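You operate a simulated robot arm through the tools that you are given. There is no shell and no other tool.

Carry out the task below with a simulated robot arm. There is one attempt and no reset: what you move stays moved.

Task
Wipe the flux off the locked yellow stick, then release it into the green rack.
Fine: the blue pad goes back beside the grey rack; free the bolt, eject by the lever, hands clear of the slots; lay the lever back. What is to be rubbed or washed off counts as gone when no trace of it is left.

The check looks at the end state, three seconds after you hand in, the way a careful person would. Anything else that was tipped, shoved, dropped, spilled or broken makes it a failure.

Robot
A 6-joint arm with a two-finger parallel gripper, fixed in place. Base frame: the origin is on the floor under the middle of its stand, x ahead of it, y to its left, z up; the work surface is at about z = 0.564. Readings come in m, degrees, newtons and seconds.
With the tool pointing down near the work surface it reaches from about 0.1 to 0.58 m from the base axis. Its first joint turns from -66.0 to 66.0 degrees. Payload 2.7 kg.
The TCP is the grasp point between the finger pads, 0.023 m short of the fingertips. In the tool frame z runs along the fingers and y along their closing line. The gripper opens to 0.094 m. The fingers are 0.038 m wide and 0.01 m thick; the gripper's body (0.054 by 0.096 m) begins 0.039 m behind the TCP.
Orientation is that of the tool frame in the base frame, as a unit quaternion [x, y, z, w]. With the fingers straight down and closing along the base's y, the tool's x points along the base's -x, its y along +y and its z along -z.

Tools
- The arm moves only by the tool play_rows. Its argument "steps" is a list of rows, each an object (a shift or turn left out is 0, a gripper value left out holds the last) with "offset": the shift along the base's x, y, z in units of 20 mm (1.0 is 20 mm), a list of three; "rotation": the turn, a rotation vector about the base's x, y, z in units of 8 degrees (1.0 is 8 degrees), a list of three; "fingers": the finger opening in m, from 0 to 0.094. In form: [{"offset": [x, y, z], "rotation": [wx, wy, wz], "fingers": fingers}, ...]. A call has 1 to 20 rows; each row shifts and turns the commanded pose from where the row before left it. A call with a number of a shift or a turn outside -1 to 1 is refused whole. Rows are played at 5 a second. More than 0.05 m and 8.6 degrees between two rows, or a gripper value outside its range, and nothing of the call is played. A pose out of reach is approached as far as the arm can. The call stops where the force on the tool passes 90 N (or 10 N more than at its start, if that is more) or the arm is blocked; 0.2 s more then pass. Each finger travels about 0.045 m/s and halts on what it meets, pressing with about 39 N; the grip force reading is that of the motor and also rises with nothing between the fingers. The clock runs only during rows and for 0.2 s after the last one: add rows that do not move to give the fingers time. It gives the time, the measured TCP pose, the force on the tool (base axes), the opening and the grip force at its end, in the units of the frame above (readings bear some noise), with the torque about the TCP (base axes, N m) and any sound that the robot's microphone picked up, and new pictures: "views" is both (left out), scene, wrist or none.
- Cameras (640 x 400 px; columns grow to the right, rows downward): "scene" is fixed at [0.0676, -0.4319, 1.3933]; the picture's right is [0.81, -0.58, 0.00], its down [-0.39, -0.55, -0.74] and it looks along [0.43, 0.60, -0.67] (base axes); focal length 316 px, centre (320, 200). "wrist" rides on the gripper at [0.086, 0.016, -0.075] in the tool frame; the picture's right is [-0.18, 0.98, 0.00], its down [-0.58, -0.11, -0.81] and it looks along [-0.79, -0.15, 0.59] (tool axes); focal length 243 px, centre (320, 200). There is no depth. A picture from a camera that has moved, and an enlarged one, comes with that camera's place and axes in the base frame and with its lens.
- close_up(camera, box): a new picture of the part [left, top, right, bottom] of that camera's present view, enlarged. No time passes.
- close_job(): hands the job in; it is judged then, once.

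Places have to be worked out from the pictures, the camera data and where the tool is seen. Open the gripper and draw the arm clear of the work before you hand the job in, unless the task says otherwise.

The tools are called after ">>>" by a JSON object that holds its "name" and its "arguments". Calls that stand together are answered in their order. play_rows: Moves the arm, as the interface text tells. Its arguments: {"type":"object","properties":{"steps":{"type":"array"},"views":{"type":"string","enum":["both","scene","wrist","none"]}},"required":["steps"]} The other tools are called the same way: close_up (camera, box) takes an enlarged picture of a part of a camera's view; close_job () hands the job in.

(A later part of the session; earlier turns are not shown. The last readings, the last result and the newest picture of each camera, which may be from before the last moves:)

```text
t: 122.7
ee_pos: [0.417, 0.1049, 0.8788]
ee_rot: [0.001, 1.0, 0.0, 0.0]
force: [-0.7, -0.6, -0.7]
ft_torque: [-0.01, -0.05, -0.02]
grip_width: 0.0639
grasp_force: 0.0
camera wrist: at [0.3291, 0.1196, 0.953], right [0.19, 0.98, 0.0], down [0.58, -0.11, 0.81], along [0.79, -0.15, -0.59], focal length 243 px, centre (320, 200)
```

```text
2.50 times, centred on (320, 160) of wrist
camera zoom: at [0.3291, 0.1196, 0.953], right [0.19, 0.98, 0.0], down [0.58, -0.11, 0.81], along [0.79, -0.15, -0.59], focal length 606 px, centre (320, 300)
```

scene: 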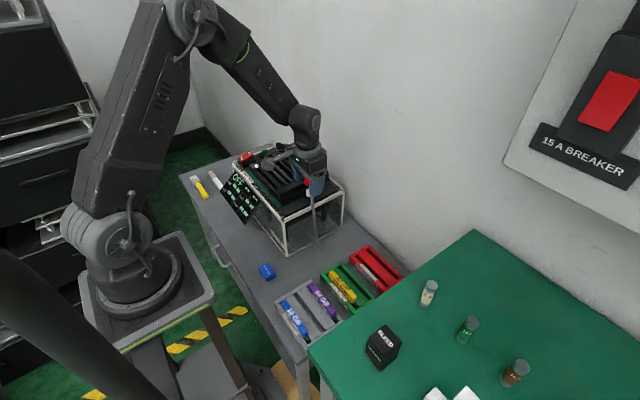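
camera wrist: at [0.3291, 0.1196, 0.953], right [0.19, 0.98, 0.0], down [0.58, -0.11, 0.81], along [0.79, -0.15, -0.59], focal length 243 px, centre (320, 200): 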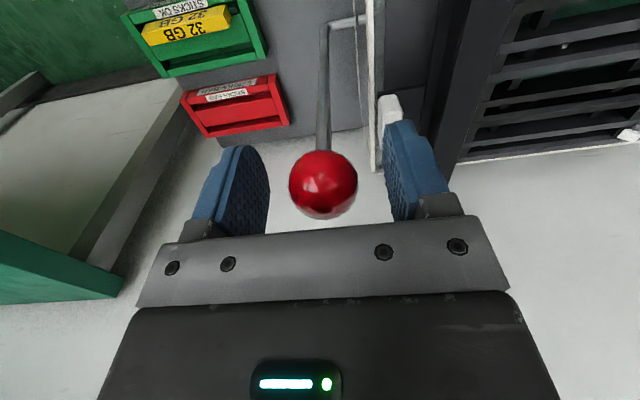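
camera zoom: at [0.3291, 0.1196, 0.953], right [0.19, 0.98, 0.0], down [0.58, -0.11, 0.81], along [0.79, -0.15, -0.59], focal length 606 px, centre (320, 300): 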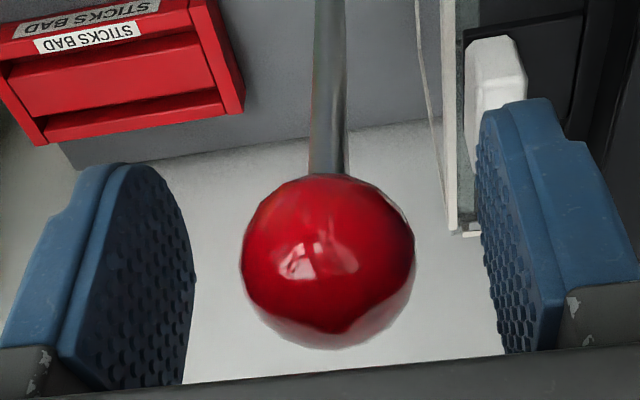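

The knob is framed between the pads, about 3 mm further in +x. I trim, close, and test a first small move back along the arc.

>>> {"name": "play_rows", "arguments": {"steps": [{"offset": [0.14, -0.03, -0.08]}, {"fingers": 0.01}, {"fingers": 0.01}, {"fingers": 0.01}, {"fingers": 0.01}, {"fingers": 0.01}, {"offset": [0.4, 0, 0.02]}, {"offset": [0.41, 0, 0.02]}, {"offset": [0, 0, 0]}], "views": "both"}}

>>> {"name": "close_up", "arguments": {"camera": "scene", "box": [240, 130, 380, 260]}}

```text
t: 124.7
ee_pos: [0.4352, 0.1049, 0.8782]
ee_rot: [0.0, 1.0, 0.0, 0.001]
force: [-5.1, 18.5, 5.7]
ft_torque: [0.09, 1.29, 0.02]
grip_width: 0.0351
grasp_force: 45.5
camera wrist: at [0.3483, 0.1201, 0.9521], right [0.19, 0.98, 0.0], down [0.58, -0.11, 0.81], along [0.79, -0.15, -0.59], focal length 243 px, centre (320, 200)
```

scene: 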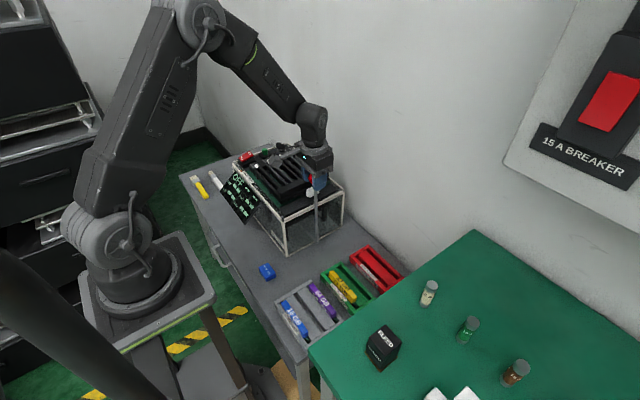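
wrist: 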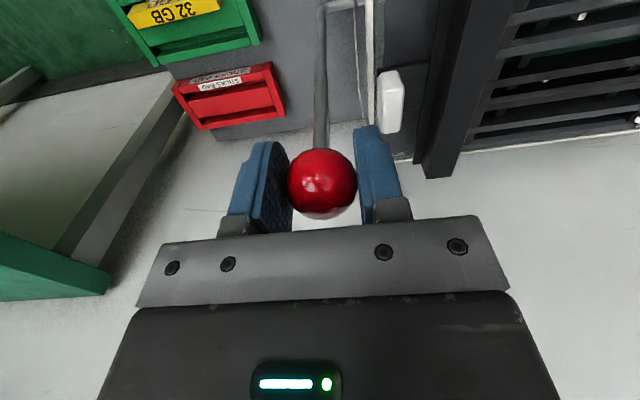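

```text
3.08 times, centred on (310, 195) of scene
camera zoom: at [0.0674, -0.4314, 1.3934], right [0.81, -0.58, 0.0], down [-0.39, -0.55, -0.74], along [0.43, 0.6, -0.67], focal length 973 px, centre (351, 215)
```

zoom: 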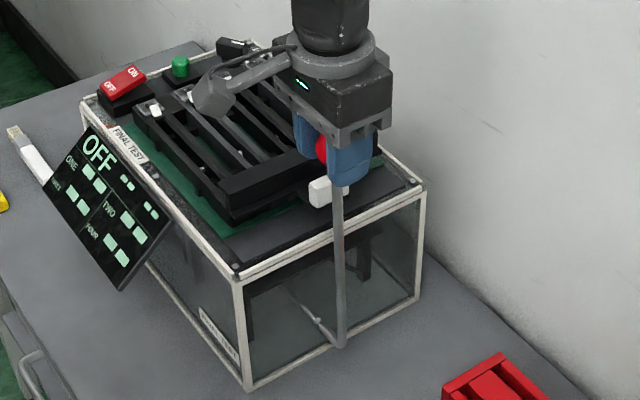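

The lever follows. I continue along the arc toward its resting angle.

>>> {"name": "play_rows", "arguments": {"steps": [{"offset": [0.46, 0.04, 0]}, {"offset": [0.46, 0, -0.02]}, {"offset": [0.458, 0, -0.035]}, {"offset": [0.457, 0, -0.045]}, {"offset": [0.455, 0, -0.06]}, {"offset": [0.455, 0, -0.08]}, {"offset": [0.45, 0, -0.1]}, {"offset": [0.445, 0, -0.11]}, {"offset": [0.44, 0, -0.125]}, {"offset": [0.44, 0, -0.14]}, {"offset": [0.43, 0, -0.16]}, {"offset": [0.425, 0, -0.17]}, {"offset": [0, 0, 0]}], "views": "scene"}}

>>> {"name": "close_up", "arguments": {"camera": "scene", "box": [240, 130, 380, 260]}}

```text
t: 127.5
ee_pos: [0.5439, 0.1035, 0.8575]
ee_rot: [0.0, 1.0, 0.001, 0.002]
force: [-3.4, 19.9, 1.4]
ft_torque: [0.04, 1.0, 0.06]
grip_width: 0.035
grasp_force: 44.8
```

scene: 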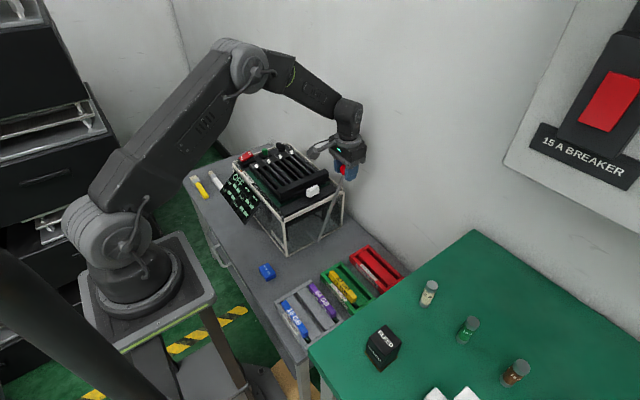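

```text
3.08 times, centred on (310, 195) of scene
camera zoom: at [0.0675, -0.4314, 1.3934], right [0.81, -0.58, 0.0], down [-0.39, -0.55, -0.74], along [0.43, 0.6, -0.67], focal length 973 px, centre (351, 215)
```

zoom: 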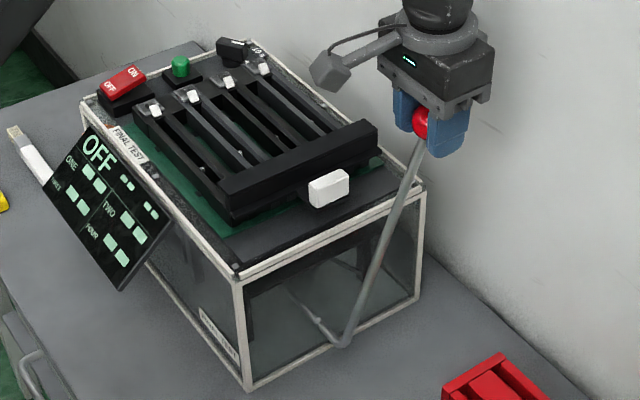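

Almost back. I move the last 8° in small rows toward the original knob position (0.577, 0.1045, 0.843).

>>> {"name": "play_rows", "arguments": {"steps": [{"offset": [0.418, 0.03, -0.17]}, {"offset": [0.417, 0, -0.18]}, {"offset": [0.418, 0, -0.2]}, {"offset": [0.3, 0, -0.16]}, {"offset": [0, 0, 0]}], "views": "both"}}

>>> {"name": "close_up", "arguments": {"camera": "scene", "box": [240, 130, 380, 260]}}

```text
t: 128.7
ee_pos: [0.5745, 0.1045, 0.8436]
ee_rot: [0.001, 1.0, 0.0, 0.0]
force: [-3.5, 10.2, 2.8]
ft_torque: [-0.08, 1.07, -0.04]
grip_width: 0.0349
grasp_force: 45.3
camera wrist: at [0.4862, 0.1202, 0.9184], right [0.19, 0.98, 0.0], down [0.58, -0.11, 0.81], along [0.79, -0.15, -0.59], focal length 243 px, centre (320, 200)
```

scene: 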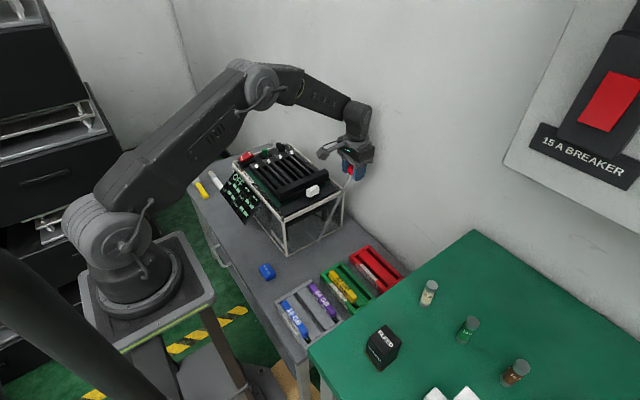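
wrist: 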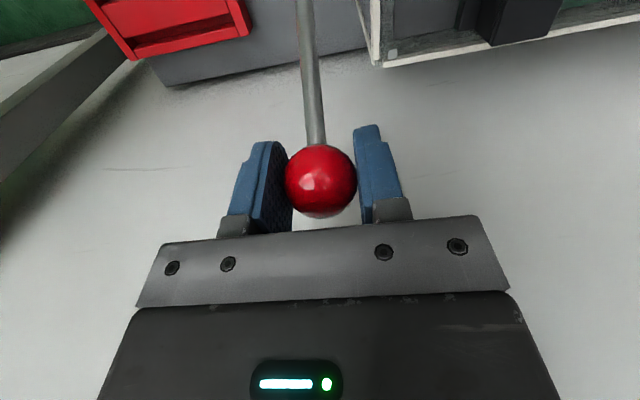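

```text
3.08 times, centred on (310, 195) of scene
camera zoom: at [0.0675, -0.4317, 1.3934], right [0.81, -0.58, 0.0], down [-0.39, -0.55, -0.74], along [0.43, 0.6, -0.67], focal length 973 px, centre (351, 215)
```

zoom: 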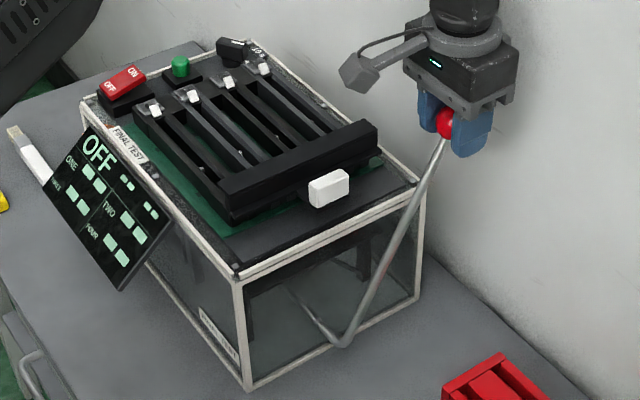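

>>> {"name": "play_rows", "arguments": {"steps": [{"offset": [0.13, 0, -0.07]}, {"offset": [0.1, 0, -0.06]}, {"offset": [0, 0, 0]}], "views": "none"}}

```text
t: 129.5
ee_pos: [0.5793, 0.1042, 0.8412]
ee_rot: [0.001, 1.0, 0.0, 0.0]
force: [-1.2, 3.7, 4.0]
ft_torque: [-0.02, 0.95, -0.01]
grip_width: 0.035
grasp_force: 44.9
```

The lever is at its original position within a few millimetres with no stop force. I try a little further to feel for the stop.

>>> {"name": "play_rows", "arguments": {"steps": [{"offset": [0.1, 0, -0.06]}, {"offset": [0.1, 0, -0.06]}, {"offset": [0, 0, 0]}], "views": "none"}}

```text
t: 130.3
ee_pos: [0.5817, 0.1041, 0.8402]
ee_rot: [0.001, 1.0, -0.001, -0.002]
force: [-27.4, -7.9, 23.2]
ft_torque: [-0.03, 0.06, -0.04]
grip_width: 0.0351
grasp_force: 44.7
```

The stop is felt (27 N back, 23 N up), so the lever is fully laid back. I relax, open the fingers and rise clear.

>>> {"name": "play_rows", "arguments": {"steps": [{"offset": [-0.12, 0, 0.08]}, {"fingers": 0.064}, {"fingers": 0.064}, {"fingers": 0.064}, {"offset": [0, 0, 0.5]}, {"offset": [0, 0, 1]}, {"offset": [0, 0, 1]}, {"offset": [0, 0, 1]}, {"offset": [0, 0, 1]}, {"offset": [0, 0, 0]}], "views": "both"}}

>>> {"name": "close_up", "arguments": {"camera": "scene", "box": [240, 130, 380, 260]}}

>>> {"name": "close_up", "arguments": {"camera": "scene", "box": [230, 230, 420, 360]}}

```text
t: 132.5
ee_pos: [0.5795, 0.1051, 0.9304]
ee_rot: [0.001, 1.0, 0.0, 0.001]
force: [0.6, 0.1, 0.3]
ft_torque: [0.01, -0.01, 0.0]
grip_width: 0.0639
grasp_force: 0.0
camera wrist: at [0.4925, 0.1201, 1.0042], right [0.19, 0.98, 0.0], down [0.58, -0.11, 0.81], along [0.79, -0.15, -0.59], focal length 243 px, centre (320, 200)
```

scene: 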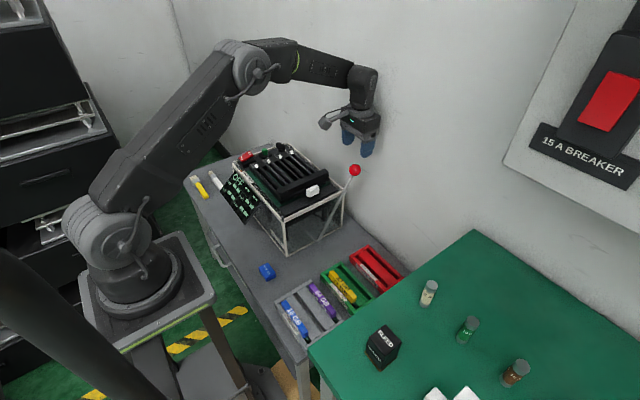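
wrist: 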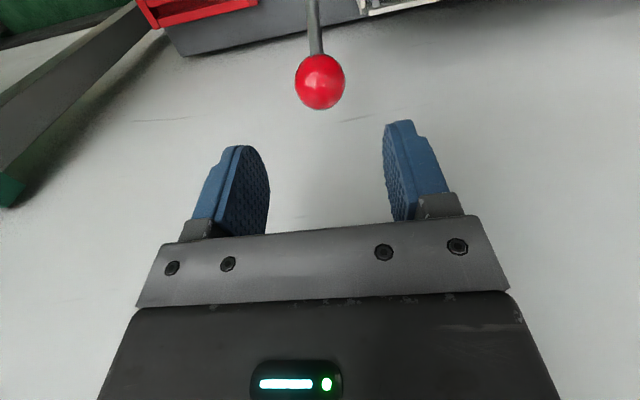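

```text
3.08 times, centred on (310, 195) of scene
camera zoom: at [0.0676, -0.4319, 1.3933], right [0.81, -0.58, 0.0], down [-0.39, -0.55, -0.74], along [0.43, 0.6, -0.67], focal length 973 px, centre (351, 215)
```

zoom: 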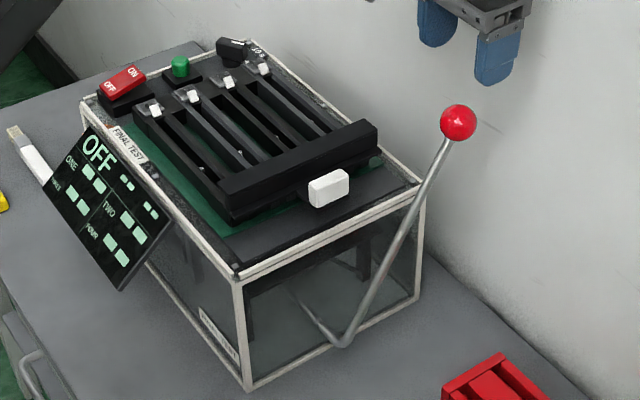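

```text
3.08 times, centred on (325, 295) of scene
camera zoom: at [0.0676, -0.4319, 1.3933], right [0.81, -0.58, 0.0], down [-0.39, -0.55, -0.74], along [0.43, 0.6, -0.67], focal length 973 px, centre (305, -92)
```

zoom: 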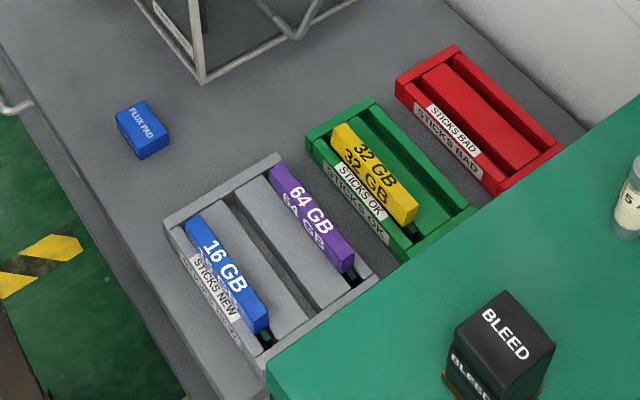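

The lever is exactly back where it began. I zoom in on the yellow stick in the rack and the pad to verify the end state.

>>> {"name": "close_up", "arguments": {"camera": "scene", "box": [325, 260, 375, 305]}}

>>> {"name": "close_up", "arguments": {"camera": "scene", "box": [245, 250, 305, 295]}}

>>> {"name": "close_up", "arguments": {"camera": "scene", "box": [180, 140, 350, 230]}}

```text
8.89 times, centred on (350, 282) of scene
camera zoom: at [0.0676, -0.4319, 1.3933], right [0.81, -0.58, 0.0], down [-0.39, -0.55, -0.74], along [0.43, 0.6, -0.67], focal length 2811 px, centre (53, -533)
```

zoom: 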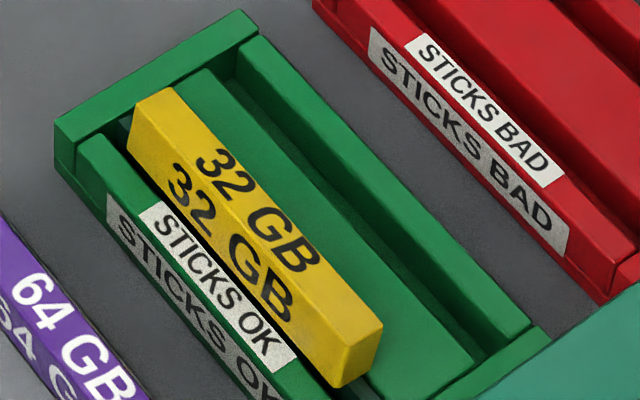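

```text
8.89 times, centred on (275, 272) of scene
camera zoom: at [0.0676, -0.4319, 1.3933], right [0.81, -0.58, 0.0], down [-0.39, -0.55, -0.74], along [0.43, 0.6, -0.67], focal length 2811 px, centre (720, -444)
```

zoom: 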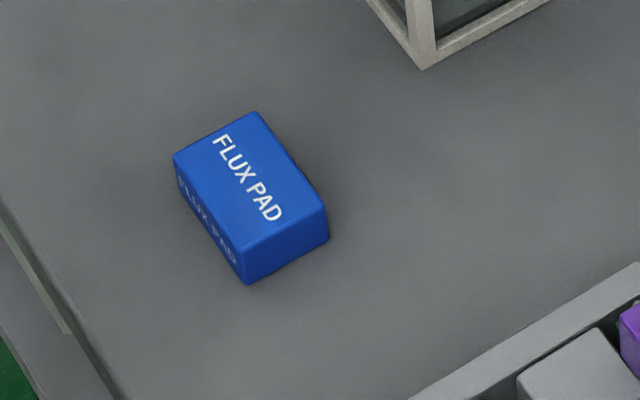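

```text
3.76 times, centred on (265, 185) of scene
camera zoom: at [0.0676, -0.4319, 1.3933], right [0.81, -0.58, 0.0], down [-0.39, -0.55, -0.74], along [0.43, 0.6, -0.67], focal length 1191 px, centre (527, 256)
```

zoom: 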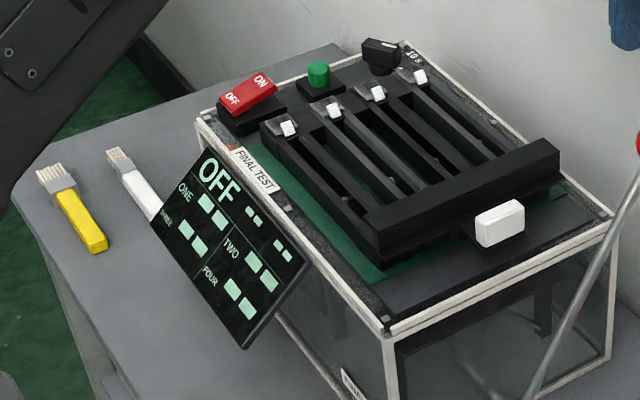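

>>> {"name": "close_up", "arguments": {"camera": "scene", "box": [345, 285, 373, 305]}}

>>> {"name": "close_up", "arguments": {"camera": "scene", "box": [300, 320, 328, 340]}}

>>> {"name": "close_up", "arguments": {"camera": "scene", "box": [325, 265, 353, 285]}}

>>> {"name": "close_up", "arguments": {"camera": "scene", "box": [280, 295, 308, 315]}}

```text
16.00 times, centred on (359, 295) of scene
camera zoom: at [0.0676, -0.4319, 1.3933], right [0.81, -0.58, 0.0], down [-0.39, -0.55, -0.74], along [0.43, 0.6, -0.67], focal length 5060 px, centre (-304, -1320)
```

zoom: 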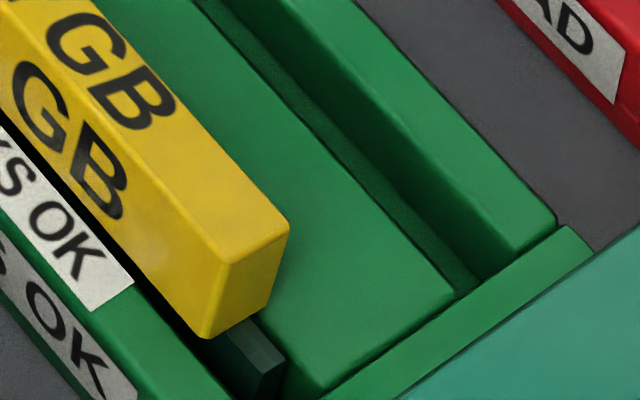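

```text
16.00 times, centred on (314, 330) of scene
camera zoom: at [0.0676, -0.4319, 1.3933], right [0.81, -0.58, 0.0], down [-0.39, -0.55, -0.74], along [0.43, 0.6, -0.67], focal length 5060 px, centre (416, -1880)
```

zoom: 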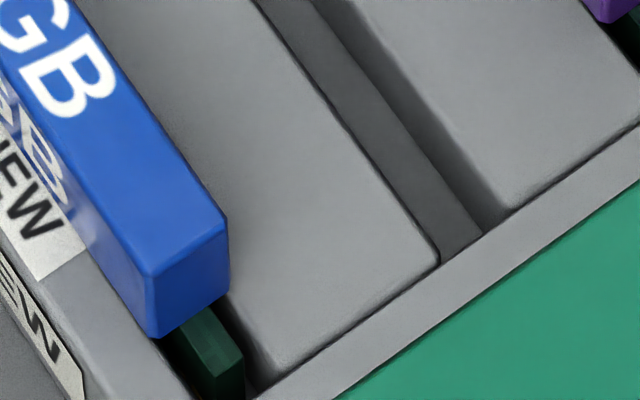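

```text
16.00 times, centred on (339, 275) of scene
camera zoom: at [0.0676, -0.4319, 1.3933], right [0.81, -0.58, 0.0], down [-0.39, -0.55, -0.74], along [0.43, 0.6, -0.67], focal length 5060 px, centre (16, -1000)
```

zoom: 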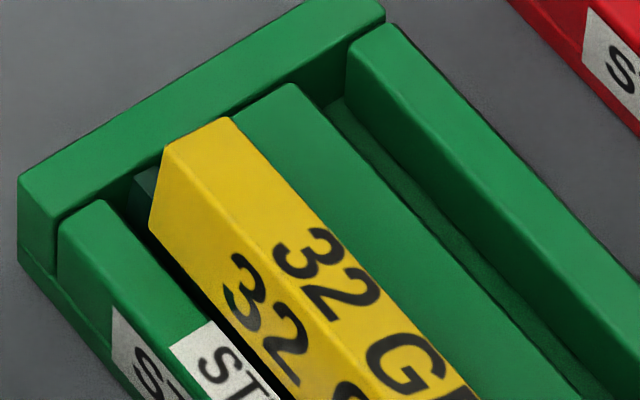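

```text
16.00 times, centred on (294, 305) of scene
camera zoom: at [0.0676, -0.4319, 1.3933], right [0.81, -0.58, 0.0], down [-0.39, -0.55, -0.74], along [0.43, 0.6, -0.67], focal length 5060 px, centre (736, -1480)
```

zoom: 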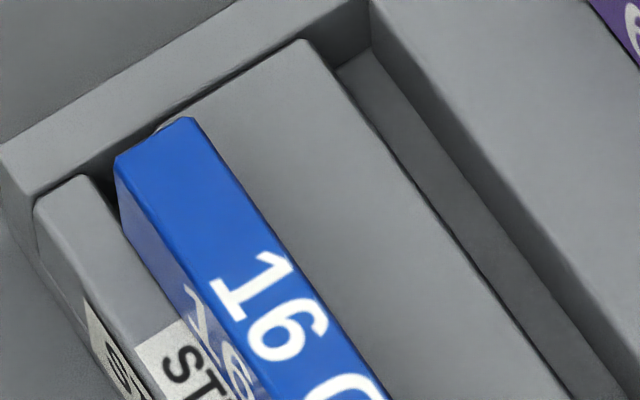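

On close inspection the yellow stick is leaning about 15–17° toward the ridge, unlike the blue and purple ones which stand upright. I will regrip it, straighten it, and release it with its PCB flush against the ridge side so it stands. First I return above it with the tool turned 90°.

>>> {"name": "play_rows", "arguments": {"steps": [{"offset": [-0.5, -0.5, 0.3], "fingers": 0.05}, {"offset": [-0.7, -0.71, 0], "rotation": [0, 0, 0.9375]}, {"offset": [-0.7, -0.71, 0], "rotation": [0, 0, 0.9375]}, {"offset": [-0.7, -0.71, 0], "rotation": [0, 0, 0.9375]}, {"offset": [-0.7, -0.71, 0], "rotation": [0, 0, 0.9375]}, {"offset": [-0.7, -0.71, 0], "rotation": [0, 0, 0.9375]}, {"offset": [-0.7, -0.71, 0], "rotation": [0, 0, 0.9375]}, {"offset": [-0.7, -0.71, 0], "rotation": [0, 0, 0.9375]}, {"offset": [-0.7, -0.71, 0], "rotation": [0, 0, 0.9375]}, {"offset": [-0.7, -0.71, 0], "rotation": [0, 0, 0.9375]}, {"offset": [-0.7, -0.71, 0], "rotation": [0, 0, 0.9375]}, {"offset": [-0.6, -0.7, 0], "rotation": [0, 0, 0.9375]}, {"offset": [-0.3, -0.25, 0], "rotation": [0, 0, 0.9375]}, {"offset": [0, 0, -1]}, {"offset": [0, 0, -1]}, {"offset": [0, 0, -1]}, {"offset": [0, 0, -1]}, {"offset": [0, 0, -1]}, {"offset": [0, 0, -1]}, {"offset": [0, 0, -1]}], "views": "wrist"}}

>>> {"name": "close_up", "arguments": {"camera": "wrist", "box": [220, 0, 420, 160]}}

```text
t: 136.7
ee_pos: [0.4129, -0.0664, 0.795]
ee_rot: [-0.706, 0.708, -0.001, 0.001]
force: [-0.6, 0.3, 0.6]
ft_torque: [-0.02, 0.0, 0.0]
grip_width: 0.0502
grasp_force: 0.1
camera wrist: at [0.3955, -0.154, 0.869], right [-0.98, 0.19, 0.0], down [0.11, 0.58, 0.81], along [0.15, 0.79, -0.59], focal length 243 px, centre (320, 200)
```

wrist: 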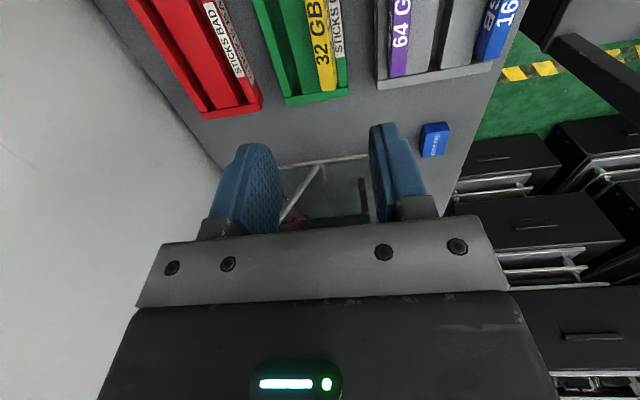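

```text
2.50 times, centred on (320, 80) of wrist
camera zoom: at [0.3955, -0.154, 0.869], right [-0.98, 0.19, 0.0], down [0.11, 0.58, 0.81], along [0.15, 0.79, -0.59], focal length 606 px, centre (320, 500)
```

zoom: 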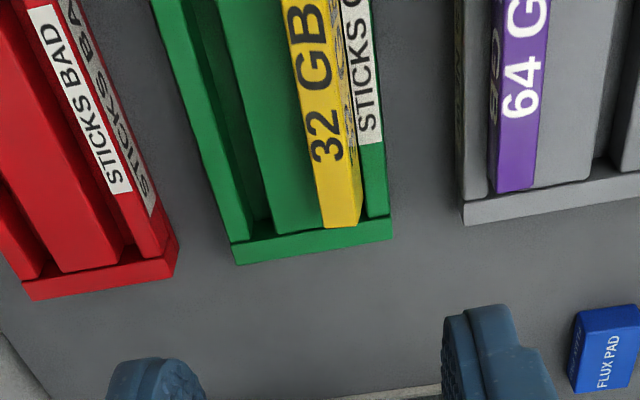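

>>> {"name": "play_rows", "arguments": {"steps": [{"offset": [0, 0, -1]}, {"offset": [0, 0, -1]}, {"offset": [0, 0, -1]}, {"offset": [0, 0, -1]}, {"offset": [0, 0, -1]}, {"offset": [0, 0, -1]}, {"offset": [0, 0, -0.5]}, {"offset": [0, 0, 0]}], "views": "both"}}

>>> {"name": "close_up", "arguments": {"camera": "wrist", "box": [220, 0, 420, 200]}}

>>> {"name": "close_up", "arguments": {"camera": "scene", "box": [325, 255, 385, 305]}}

```text
t: 138.5
ee_pos: [0.4118, -0.0666, 0.666]
ee_rot: [-0.706, 0.708, 0.001, 0.001]
force: [-0.3, 0.4, -0.2]
ft_torque: [0.02, -0.01, 0.0]
grip_width: 0.0501
grasp_force: 0.2
camera wrist: at [0.3958, -0.1542, 0.7397], right [-0.98, 0.19, 0.0], down [0.11, 0.58, 0.81], along [0.15, 0.79, -0.59], focal length 243 px, centre (320, 200)
```

scene: 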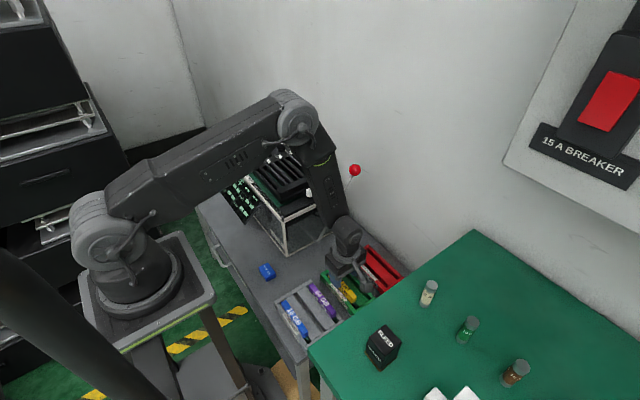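
wrist: 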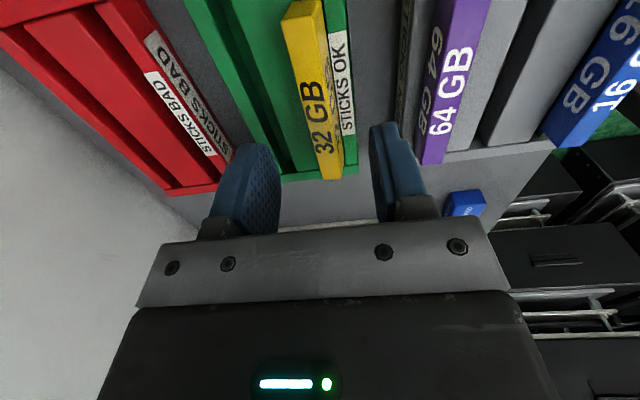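

```text
2.00 times, centred on (320, 100) of wrist
camera zoom: at [0.3958, -0.1542, 0.7397], right [-0.98, 0.19, 0.0], down [0.11, 0.58, 0.81], along [0.15, 0.79, -0.59], focal length 485 px, centre (320, 400)
```

zoom: 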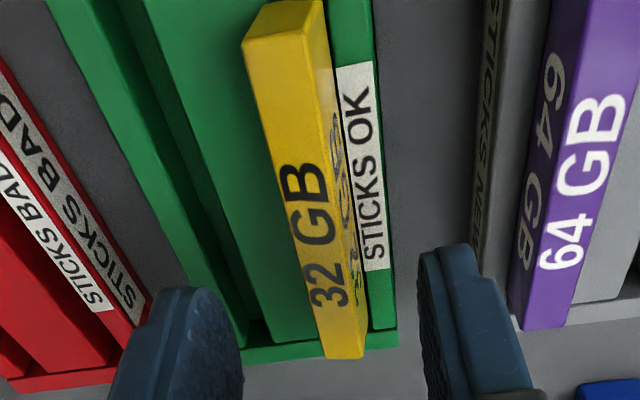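

```text
8.00 times, centred on (355, 280) of scene
camera zoom: at [0.0676, -0.4319, 1.3933], right [0.81, -0.58, 0.0], down [-0.39, -0.55, -0.74], along [0.43, 0.6, -0.67], focal length 2530 px, centre (40, -440)
```

zoom: 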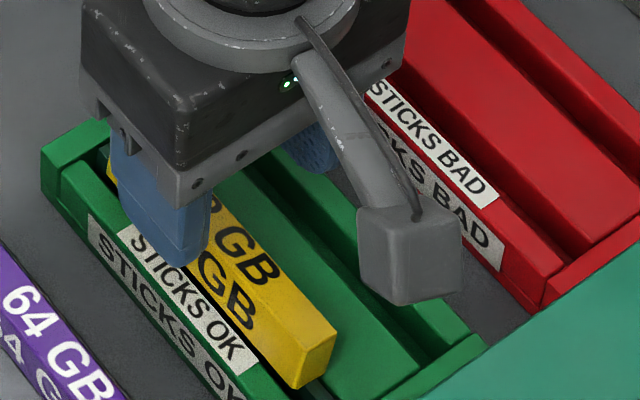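

>>> {"name": "play_rows", "arguments": {"steps": [{"offset": [0, 0, -0.9]}, {"offset": [0, 0, -0.85]}, {"offset": [0, 0, -0.25]}, {"offset": [0, 0, 0]}], "views": "wrist"}}

>>> {"name": "close_up", "arguments": {"camera": "wrist", "box": [220, 0, 420, 200]}}

```text
t: 139.5
ee_pos: [0.4135, -0.0651, 0.6263]
ee_rot: [-0.706, 0.708, 0.001, 0.0]
force: [-0.2, 0.8, 0.1]
ft_torque: [0.02, 0.0, 0.01]
grip_width: 0.0503
grasp_force: 0.0
camera wrist: at [0.3968, -0.1531, 0.7008], right [-0.98, 0.19, 0.0], down [0.11, 0.58, 0.81], along [0.15, 0.79, -0.59], focal length 243 px, centre (320, 200)
```

wrist: 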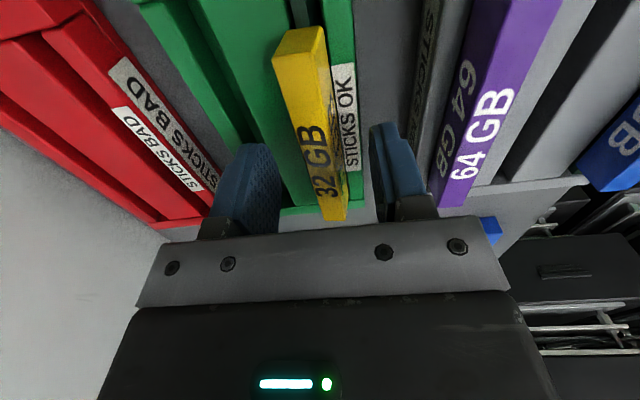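

```text
2.00 times, centred on (320, 100) of wrist
camera zoom: at [0.3968, -0.1531, 0.7008], right [-0.98, 0.19, 0.0], down [0.11, 0.58, 0.81], along [0.15, 0.79, -0.59], focal length 485 px, centre (320, 400)
```

zoom: 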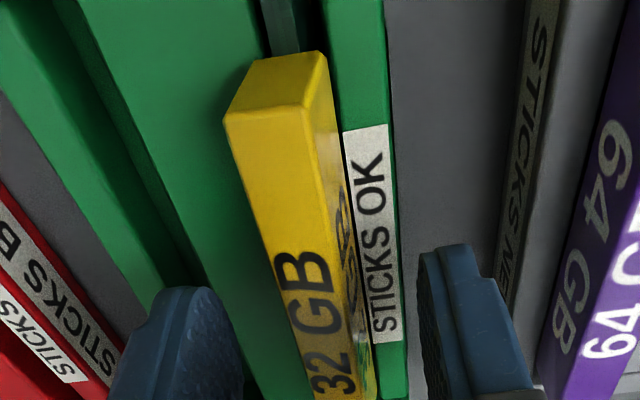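

The fingers straddle the leaning stick. I close gradually so the flat pads bring it upright.

>>> {"name": "play_rows", "arguments": {"steps": [{"fingers": 0.038}, {"fingers": 0.03}, {"fingers": 0.025}, {"fingers": 0.021}, {"fingers": 0.018}, {"fingers": 0.015}, {"fingers": 0.01}, {"fingers": 0.005}, {"fingers": 0.0}, {"fingers": 0.0}], "views": "both"}}

>>> {"name": "close_up", "arguments": {"camera": "wrist", "box": [240, 0, 400, 120]}}

>>> {"name": "close_up", "arguments": {"camera": "scene", "box": [345, 285, 373, 305]}}

```text
t: 141.7
ee_pos: [0.414, -0.0662, 0.6269]
ee_rot: [-0.707, 0.708, 0.001, 0.0]
force: [-7.4, -0.2, 1.6]
ft_torque: [-0.04, 0.31, 0.18]
grip_width: 0.0147
grasp_force: 39.0
camera wrist: at [0.3961, -0.1532, 0.7007], right [-0.98, 0.19, 0.0], down [0.11, 0.58, 0.81], along [0.15, 0.79, -0.59], focal length 243 px, centre (320, 200)
```

scene: 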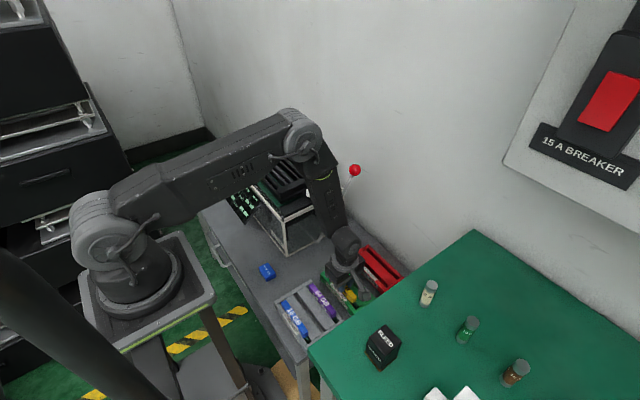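
wrist: 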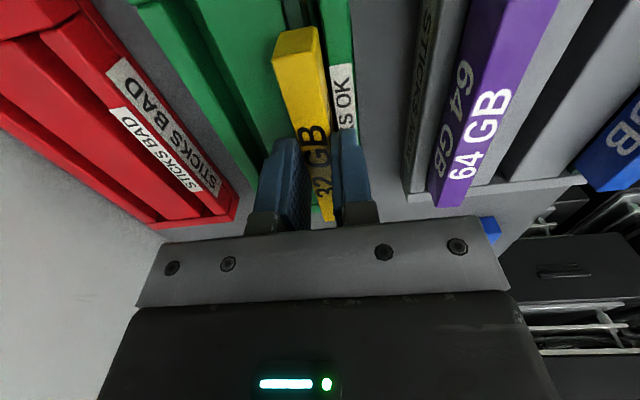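

```text
3.33 times, centred on (320, 60) of wrist
camera zoom: at [0.3961, -0.1532, 0.7007], right [-0.98, 0.19, 0.0], down [0.11, 0.58, 0.81], along [0.15, 0.79, -0.59], focal length 809 px, centre (320, 667)
```

zoom: 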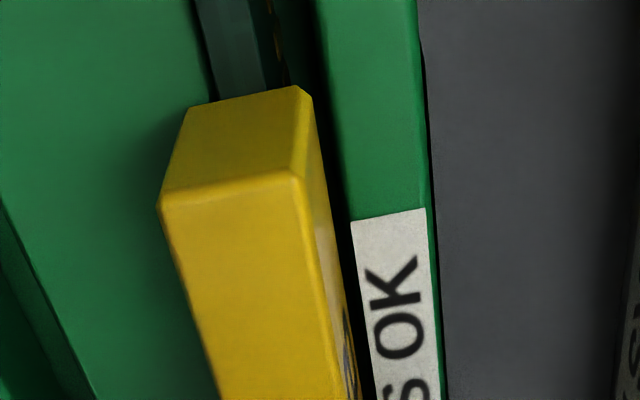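

```text
16.00 times, centred on (359, 295) of scene
camera zoom: at [0.0674, -0.4319, 1.3933], right [0.81, -0.58, 0.0], down [-0.39, -0.55, -0.74], along [0.43, 0.6, -0.67], focal length 5060 px, centre (-304, -1320)
```

zoom: 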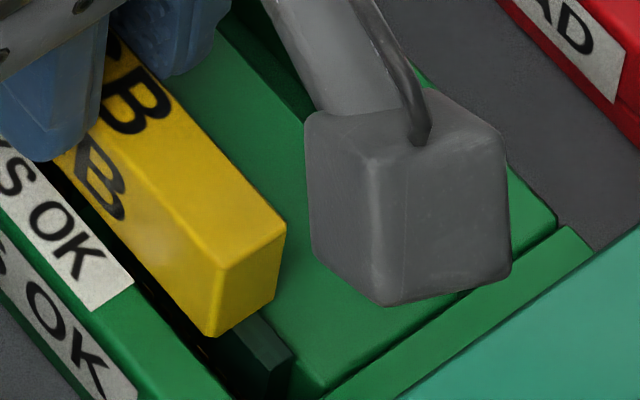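

The stick is upright in the grip, its PCB against the ridge. I lower in 1 mm steps to seat it on the groove floor before releasing.

>>> {"name": "play_rows", "arguments": {"steps": [{"offset": [-0.02, 0, -0.05]}, {"offset": [0, 0, 0]}], "views": "none"}}

>>> {"name": "play_rows", "arguments": {"steps": [{"offset": [0, 0, -0.05]}, {"offset": [0, 0, 0]}], "views": "none"}}

```text
t: 142.3
ee_pos: [0.4135, -0.0653, 0.6275]
ee_rot: [-0.707, 0.707, 0.001, 0.0]
force: [-12.0, -0.2, 25.4]
ft_torque: [-0.01, 0.47, 0.13]
grip_width: 0.015
grasp_force: 39.4
```

```text
t: 142.9
ee_pos: [0.4136, -0.065, 0.6239]
ee_rot: [-0.707, 0.707, 0.001, 0.0]
force: [-11.6, -1.1, 31.3]
ft_torque: [0.0, 0.51, 0.12]
grip_width: 0.0147
grasp_force: 39.0
```

Firm floor contact at 25–31 N. I ease the downward load without lifting the stick.

>>> {"name": "play_rows", "arguments": {"steps": [{"offset": [0, 0, 0.04]}, {"offset": [0, 0, 0]}], "views": "none"}}

```text
t: 143.5
ee_pos: [0.4127, -0.0654, 0.625]
ee_rot: [-0.707, 0.707, 0.001, 0.001]
force: [-5.5, 2.4, 15.1]
ft_torque: [0.12, 0.2, 0.1]
grip_width: 0.0149
grasp_force: 38.7
```

>>> {"name": "play_rows", "arguments": {"steps": [{"offset": [0, 0, 0.02]}, {"offset": [0, 0, 0]}], "views": "wrist"}}

>>> {"name": "close_up", "arguments": {"camera": "wrist", "box": [270, 0, 370, 70]}}

>>> {"name": "close_up", "arguments": {"camera": "scene", "box": [345, 285, 373, 305]}}

```text
t: 144.1
ee_pos: [0.4127, -0.0656, 0.6255]
ee_rot: [-0.706, 0.708, 0.0, 0.001]
force: [-0.4, 0.7, -0.3]
ft_torque: [-0.03, 0.04, 0.08]
grip_width: 0.015
grasp_force: 38.7
camera wrist: at [0.3953, -0.1532, 0.6994], right [-0.98, 0.19, 0.0], down [0.11, 0.58, 0.81], along [0.15, 0.79, -0.59], focal length 243 px, centre (320, 200)
```

wrist: 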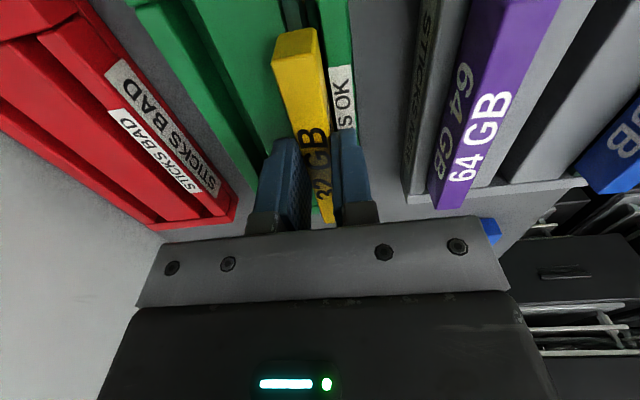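

```text
5.71 times, centred on (320, 35) of wrist
camera zoom: at [0.3953, -0.1532, 0.6994], right [-0.98, 0.19, 0.0], down [0.11, 0.58, 0.81], along [0.15, 0.79, -0.59], focal length 1386 px, centre (320, 1143)
```

zoom: 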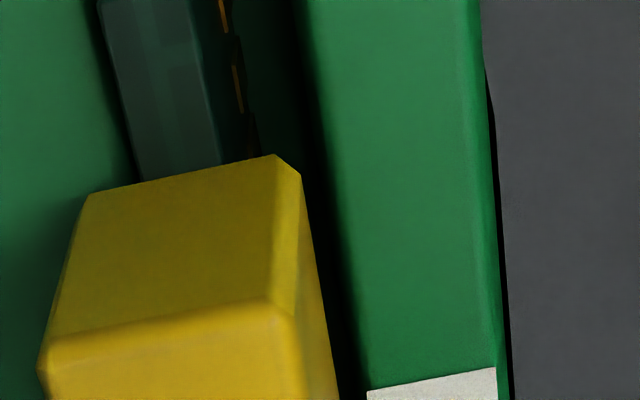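

```text
16.00 times, centred on (359, 295) of scene
camera zoom: at [0.0676, -0.4319, 1.3933], right [0.81, -0.58, 0.0], down [-0.39, -0.55, -0.74], along [0.43, 0.6, -0.67], focal length 5060 px, centre (-304, -1320)
```

zoom: 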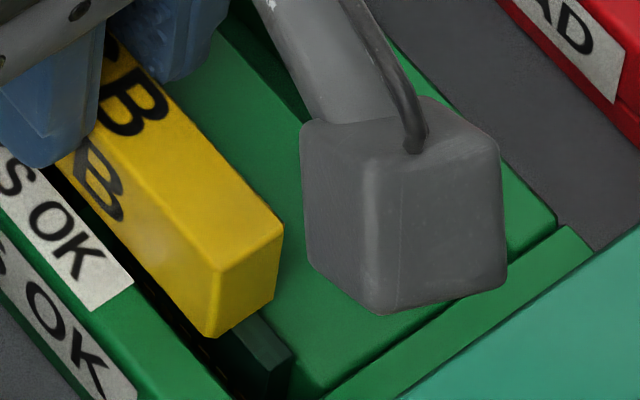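

By the camera's perspective, the stick is now vertical (its earlier lean was about 6°). I add a trace of downward load, then open the fingers very gradually so it settles upright between the pads.

>>> {"name": "play_rows", "arguments": {"steps": [{"offset": [0, 0, -0.015]}, {"offset": [0, 0, 0]}, {"fingers": 0.0152}, {"fingers": 0.0156}, {"fingers": 0.016}, {"fingers": 0.016}, {"fingers": 0.0165}, {"fingers": 0.017}, {"fingers": 0.0175}, {"fingers": 0.018}, {"fingers": 0.0185}, {"fingers": 0.019}, {"fingers": 0.0195}, {"fingers": 0.02}, {"fingers": 0.021}, {"fingers": 0.022}, {"fingers": 0.022}], "views": "wrist"}}

>>> {"name": "close_up", "arguments": {"camera": "wrist", "box": [240, 0, 400, 120]}}

>>> {"name": "close_up", "arguments": {"camera": "scene", "box": [345, 285, 373, 305]}}

```text
t: 147.7
ee_pos: [0.4111, -0.0665, 0.6255]
ee_rot: [-0.706, 0.708, 0.001, 0.0]
force: [-0.1, 0.1, -0.7]
ft_torque: [0.01, -0.01, 0.03]
grip_width: 0.0221
grasp_force: 0.0
camera wrist: at [0.3951, -0.153, 0.6993], right [-0.98, 0.19, 0.0], down [0.11, 0.58, 0.81], along [0.15, 0.79, -0.59], focal length 243 px, centre (320, 200)
```

wrist: 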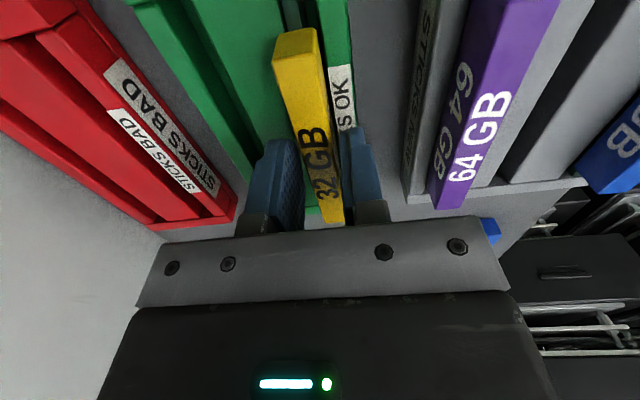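

```text
3.33 times, centred on (320, 60) of wrist
camera zoom: at [0.3951, -0.153, 0.6993], right [-0.98, 0.19, 0.0], down [0.11, 0.58, 0.81], along [0.15, 0.79, -0.59], focal length 809 px, centre (320, 667)
```

zoom: 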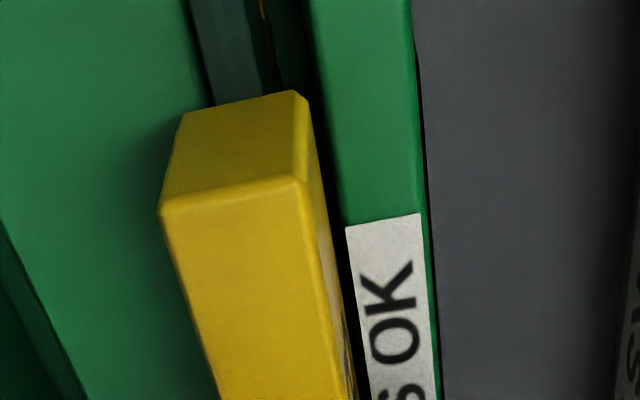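

```text
16.00 times, centred on (359, 295) of scene
camera zoom: at [0.0676, -0.4319, 1.3933], right [0.81, -0.58, 0.0], down [-0.39, -0.55, -0.74], along [0.43, 0.6, -0.67], focal length 5060 px, centre (-304, -1320)
```

zoom: 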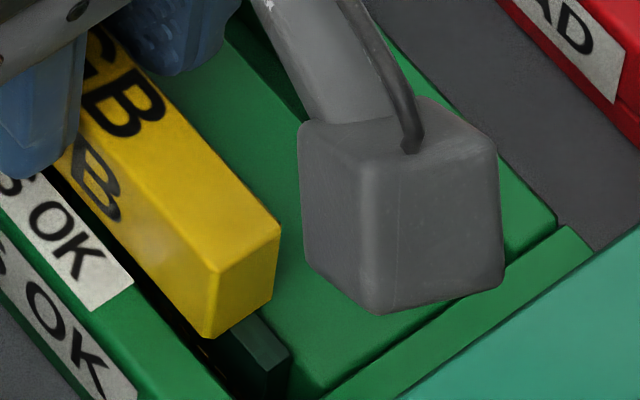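

The stick now stands free between the pads and still vertical. I open further slowly and rise straight up.

>>> {"name": "play_rows", "arguments": {"steps": [{"fingers": 0.024}, {"fingers": 0.027}, {"fingers": 0.03}, {"fingers": 0.034}, {"fingers": 0.038}, {"fingers": 0.042}, {"fingers": 0.042}, {"offset": [0, 0, 0.3]}, {"offset": [0, 0, 0.5]}, {"offset": [0, 0, 0.8]}, {"offset": [0, 0, 1]}, {"offset": [0, 0, 1]}, {"offset": [0, 0, 0]}], "views": "both"}}

>>> {"name": "close_up", "arguments": {"camera": "scene", "box": [345, 285, 373, 305]}}

>>> {"name": "close_up", "arguments": {"camera": "wrist", "box": [220, 0, 420, 160]}}

```text
t: 150.5
ee_pos: [0.4125, -0.0671, 0.6953]
ee_rot: [0.707, -0.707, -0.001, 0.0]
force: [0.2, 0.4, -0.2]
ft_torque: [0.0, -0.02, 0.01]
grip_width: 0.042
grasp_force: 0.1
camera wrist: at [0.3948, -0.1541, 0.7699], right [-0.98, 0.19, 0.0], down [0.11, 0.58, 0.81], along [0.15, 0.79, -0.59], focal length 243 px, centre (320, 200)
```

scene: 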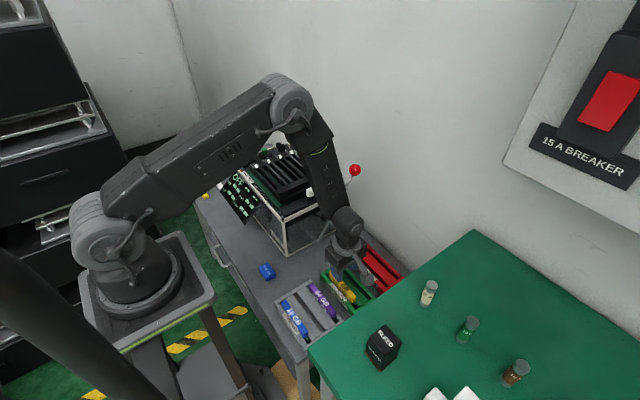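
wrist: 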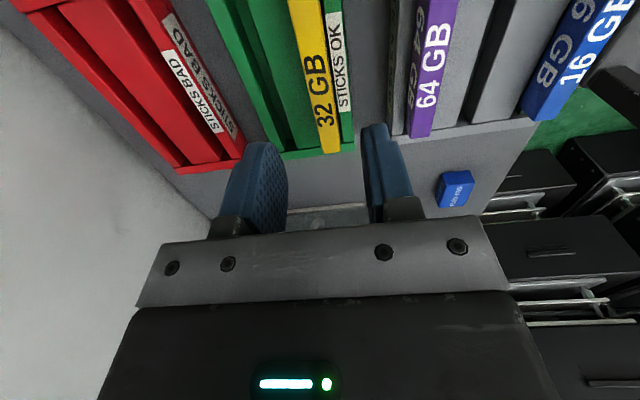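

```text
16.00 times, centred on (359, 295) of scene
camera zoom: at [0.0676, -0.4319, 1.3933], right [0.81, -0.58, 0.0], down [-0.39, -0.55, -0.74], along [0.43, 0.6, -0.67], focal length 5060 px, centre (-304, -1320)
```

zoom: 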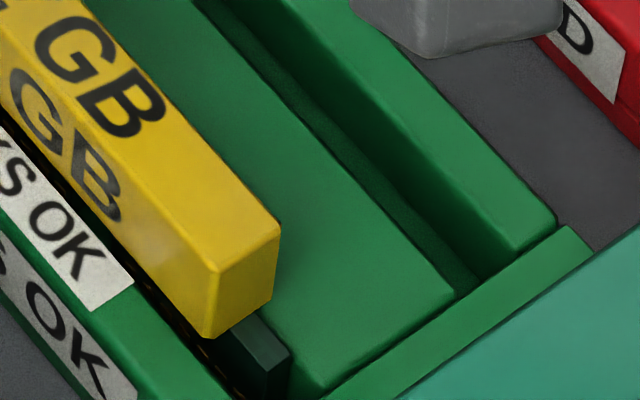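

```text
2.50 times, centred on (320, 80) of wrist
camera zoom: at [0.3948, -0.1541, 0.7699], right [-0.98, 0.19, 0.0], down [0.11, 0.58, 0.81], along [0.15, 0.79, -0.59], focal length 606 px, centre (320, 500)
```

zoom: 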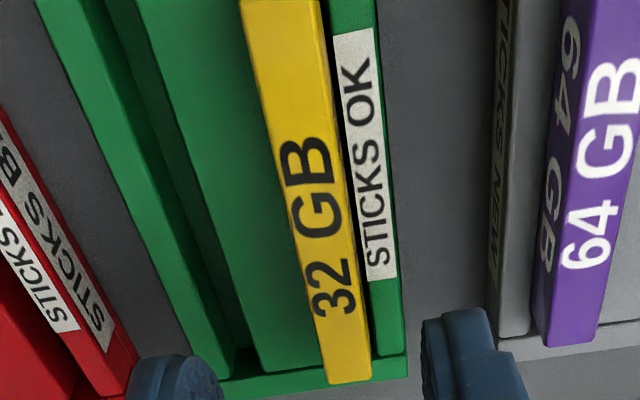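

The stick now stands upright, matching the others. I rise clear and return the arm toward its starting pose with the gripper open.

>>> {"name": "play_rows", "arguments": {"steps": [{"offset": [0, 0, 1]}, {"offset": [0, 0, 1]}, {"offset": [0, 0, 1]}, {"offset": [0, 0, 1]}, {"offset": [0, 0, 1]}, {"offset": [0, 0, 1]}, {"offset": [0, 0, 1]}, {"offset": [0, 0, 1]}, {"offset": [-0.3, 0.5, 1], "rotation": [0, 0, -0.9375]}, {"offset": [-0.4, 0.9, 1], "rotation": [0, 0, -0.9375]}, {"offset": [-0.5, 1, 1], "rotation": [0, 0, -0.9375]}, {"offset": [-0.5, 1, 1], "rotation": [0, 0, -0.9375]}, {"offset": [-0.5, 1, 1], "rotation": [0, 0, -0.9375]}, {"offset": [-0.5, 1, 1], "rotation": [0, 0, -0.9375]}, {"offset": [-0.5, 1, 1], "rotation": [0, 0, -0.9375]}, {"offset": [-0.5, 1, 1], "rotation": [0, 0, -0.9375]}, {"offset": [-0.5, 1, 1], "rotation": [0, 0, -0.9375]}, {"offset": [-0.3, 1, 0], "rotation": [0, 0, -0.9375]}, {"offset": [0, 1, 0], "rotation": [0, 0, -0.9375]}, {"offset": [0, 0.5, 0], "rotation": [0, 0, -0.9375], "fingers": 0.094}], "views": "none"}}

>>> {"name": "play_rows", "arguments": {"steps": [{"offset": [0, 0, 0], "fingers": 0.094}, {"offset": [0, 0, 0]}, {"offset": [0, 0, 0]}, {"offset": [0, 0, 0]}], "views": "both"}}

>>> {"name": "close_up", "arguments": {"camera": "scene", "box": [230, 230, 420, 360]}}

>>> {"name": "close_up", "arguments": {"camera": "scene", "box": [325, 260, 375, 305]}}

>>> {"name": "close_up", "arguments": {"camera": "scene", "box": [180, 130, 380, 260]}}

```text
t: 154.7
ee_pos: [0.3202, 0.1544, 1.0365]
ee_rot: [0.002, 1.0, 0.0, 0.001]
force: [-0.3, 0.3, 0.6]
ft_torque: [0.01, 0.05, -0.05]
grip_width: 0.077
grasp_force: 0.0
```

```text
t: 155.7
ee_pos: [0.322, 0.1548, 1.0349]
ee_rot: [0.002, 1.0, -0.001, 0.001]
force: [0.8, 0.6, 0.0]
ft_torque: [-0.03, -0.01, 0.01]
grip_width: 0.0939
grasp_force: 0.1
camera wrist: at [0.2343, 0.169, 1.1105], right [0.19, 0.98, 0.0], down [0.58, -0.11, 0.81], along [0.79, -0.15, -0.59], focal length 243 px, centre (320, 200)
```

scene: 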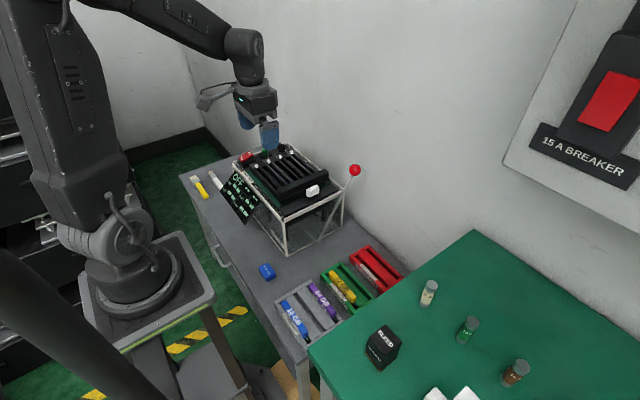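
wrist: 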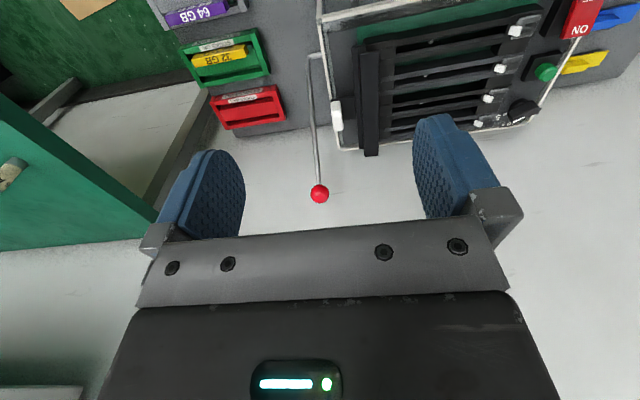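

```text
3.08 times, centred on (325, 295) of scene
camera zoom: at [0.0676, -0.4319, 1.3933], right [0.81, -0.58, 0.0], down [-0.39, -0.55, -0.74], along [0.43, 0.6, -0.67], focal length 973 px, centre (305, -92)
```

zoom: 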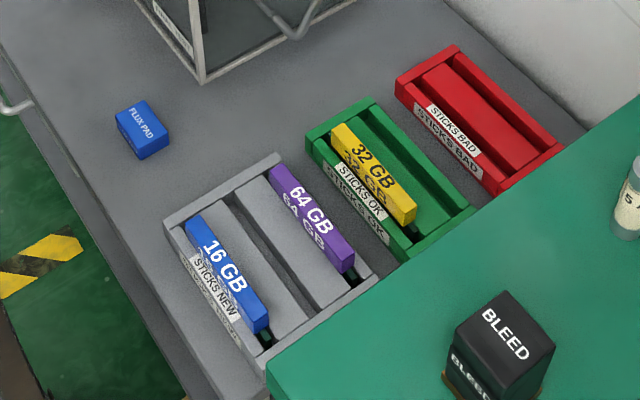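

```text
8.89 times, centred on (350, 282) of scene
camera zoom: at [0.0676, -0.4319, 1.3933], right [0.81, -0.58, 0.0], down [-0.39, -0.55, -0.74], along [0.43, 0.6, -0.67], focal length 2811 px, centre (53, -533)
```

zoom: 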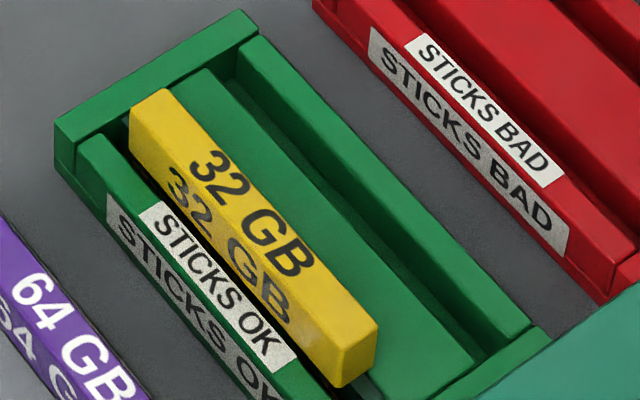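

```text
3.08 times, centred on (280, 195) of scene
camera zoom: at [0.0676, -0.4319, 1.3933], right [0.81, -0.58, 0.0], down [-0.39, -0.55, -0.74], along [0.43, 0.6, -0.67], focal length 973 px, centre (443, 215)
```

zoom: 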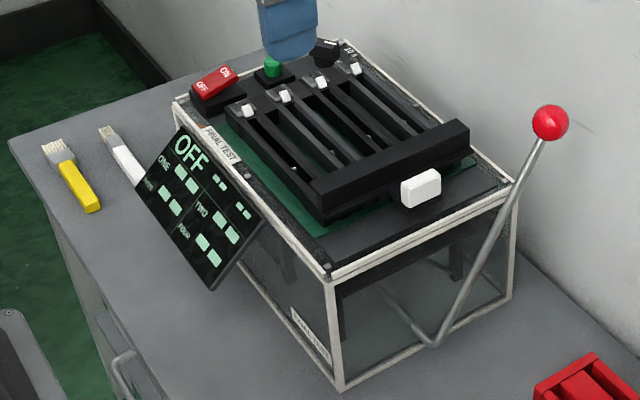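

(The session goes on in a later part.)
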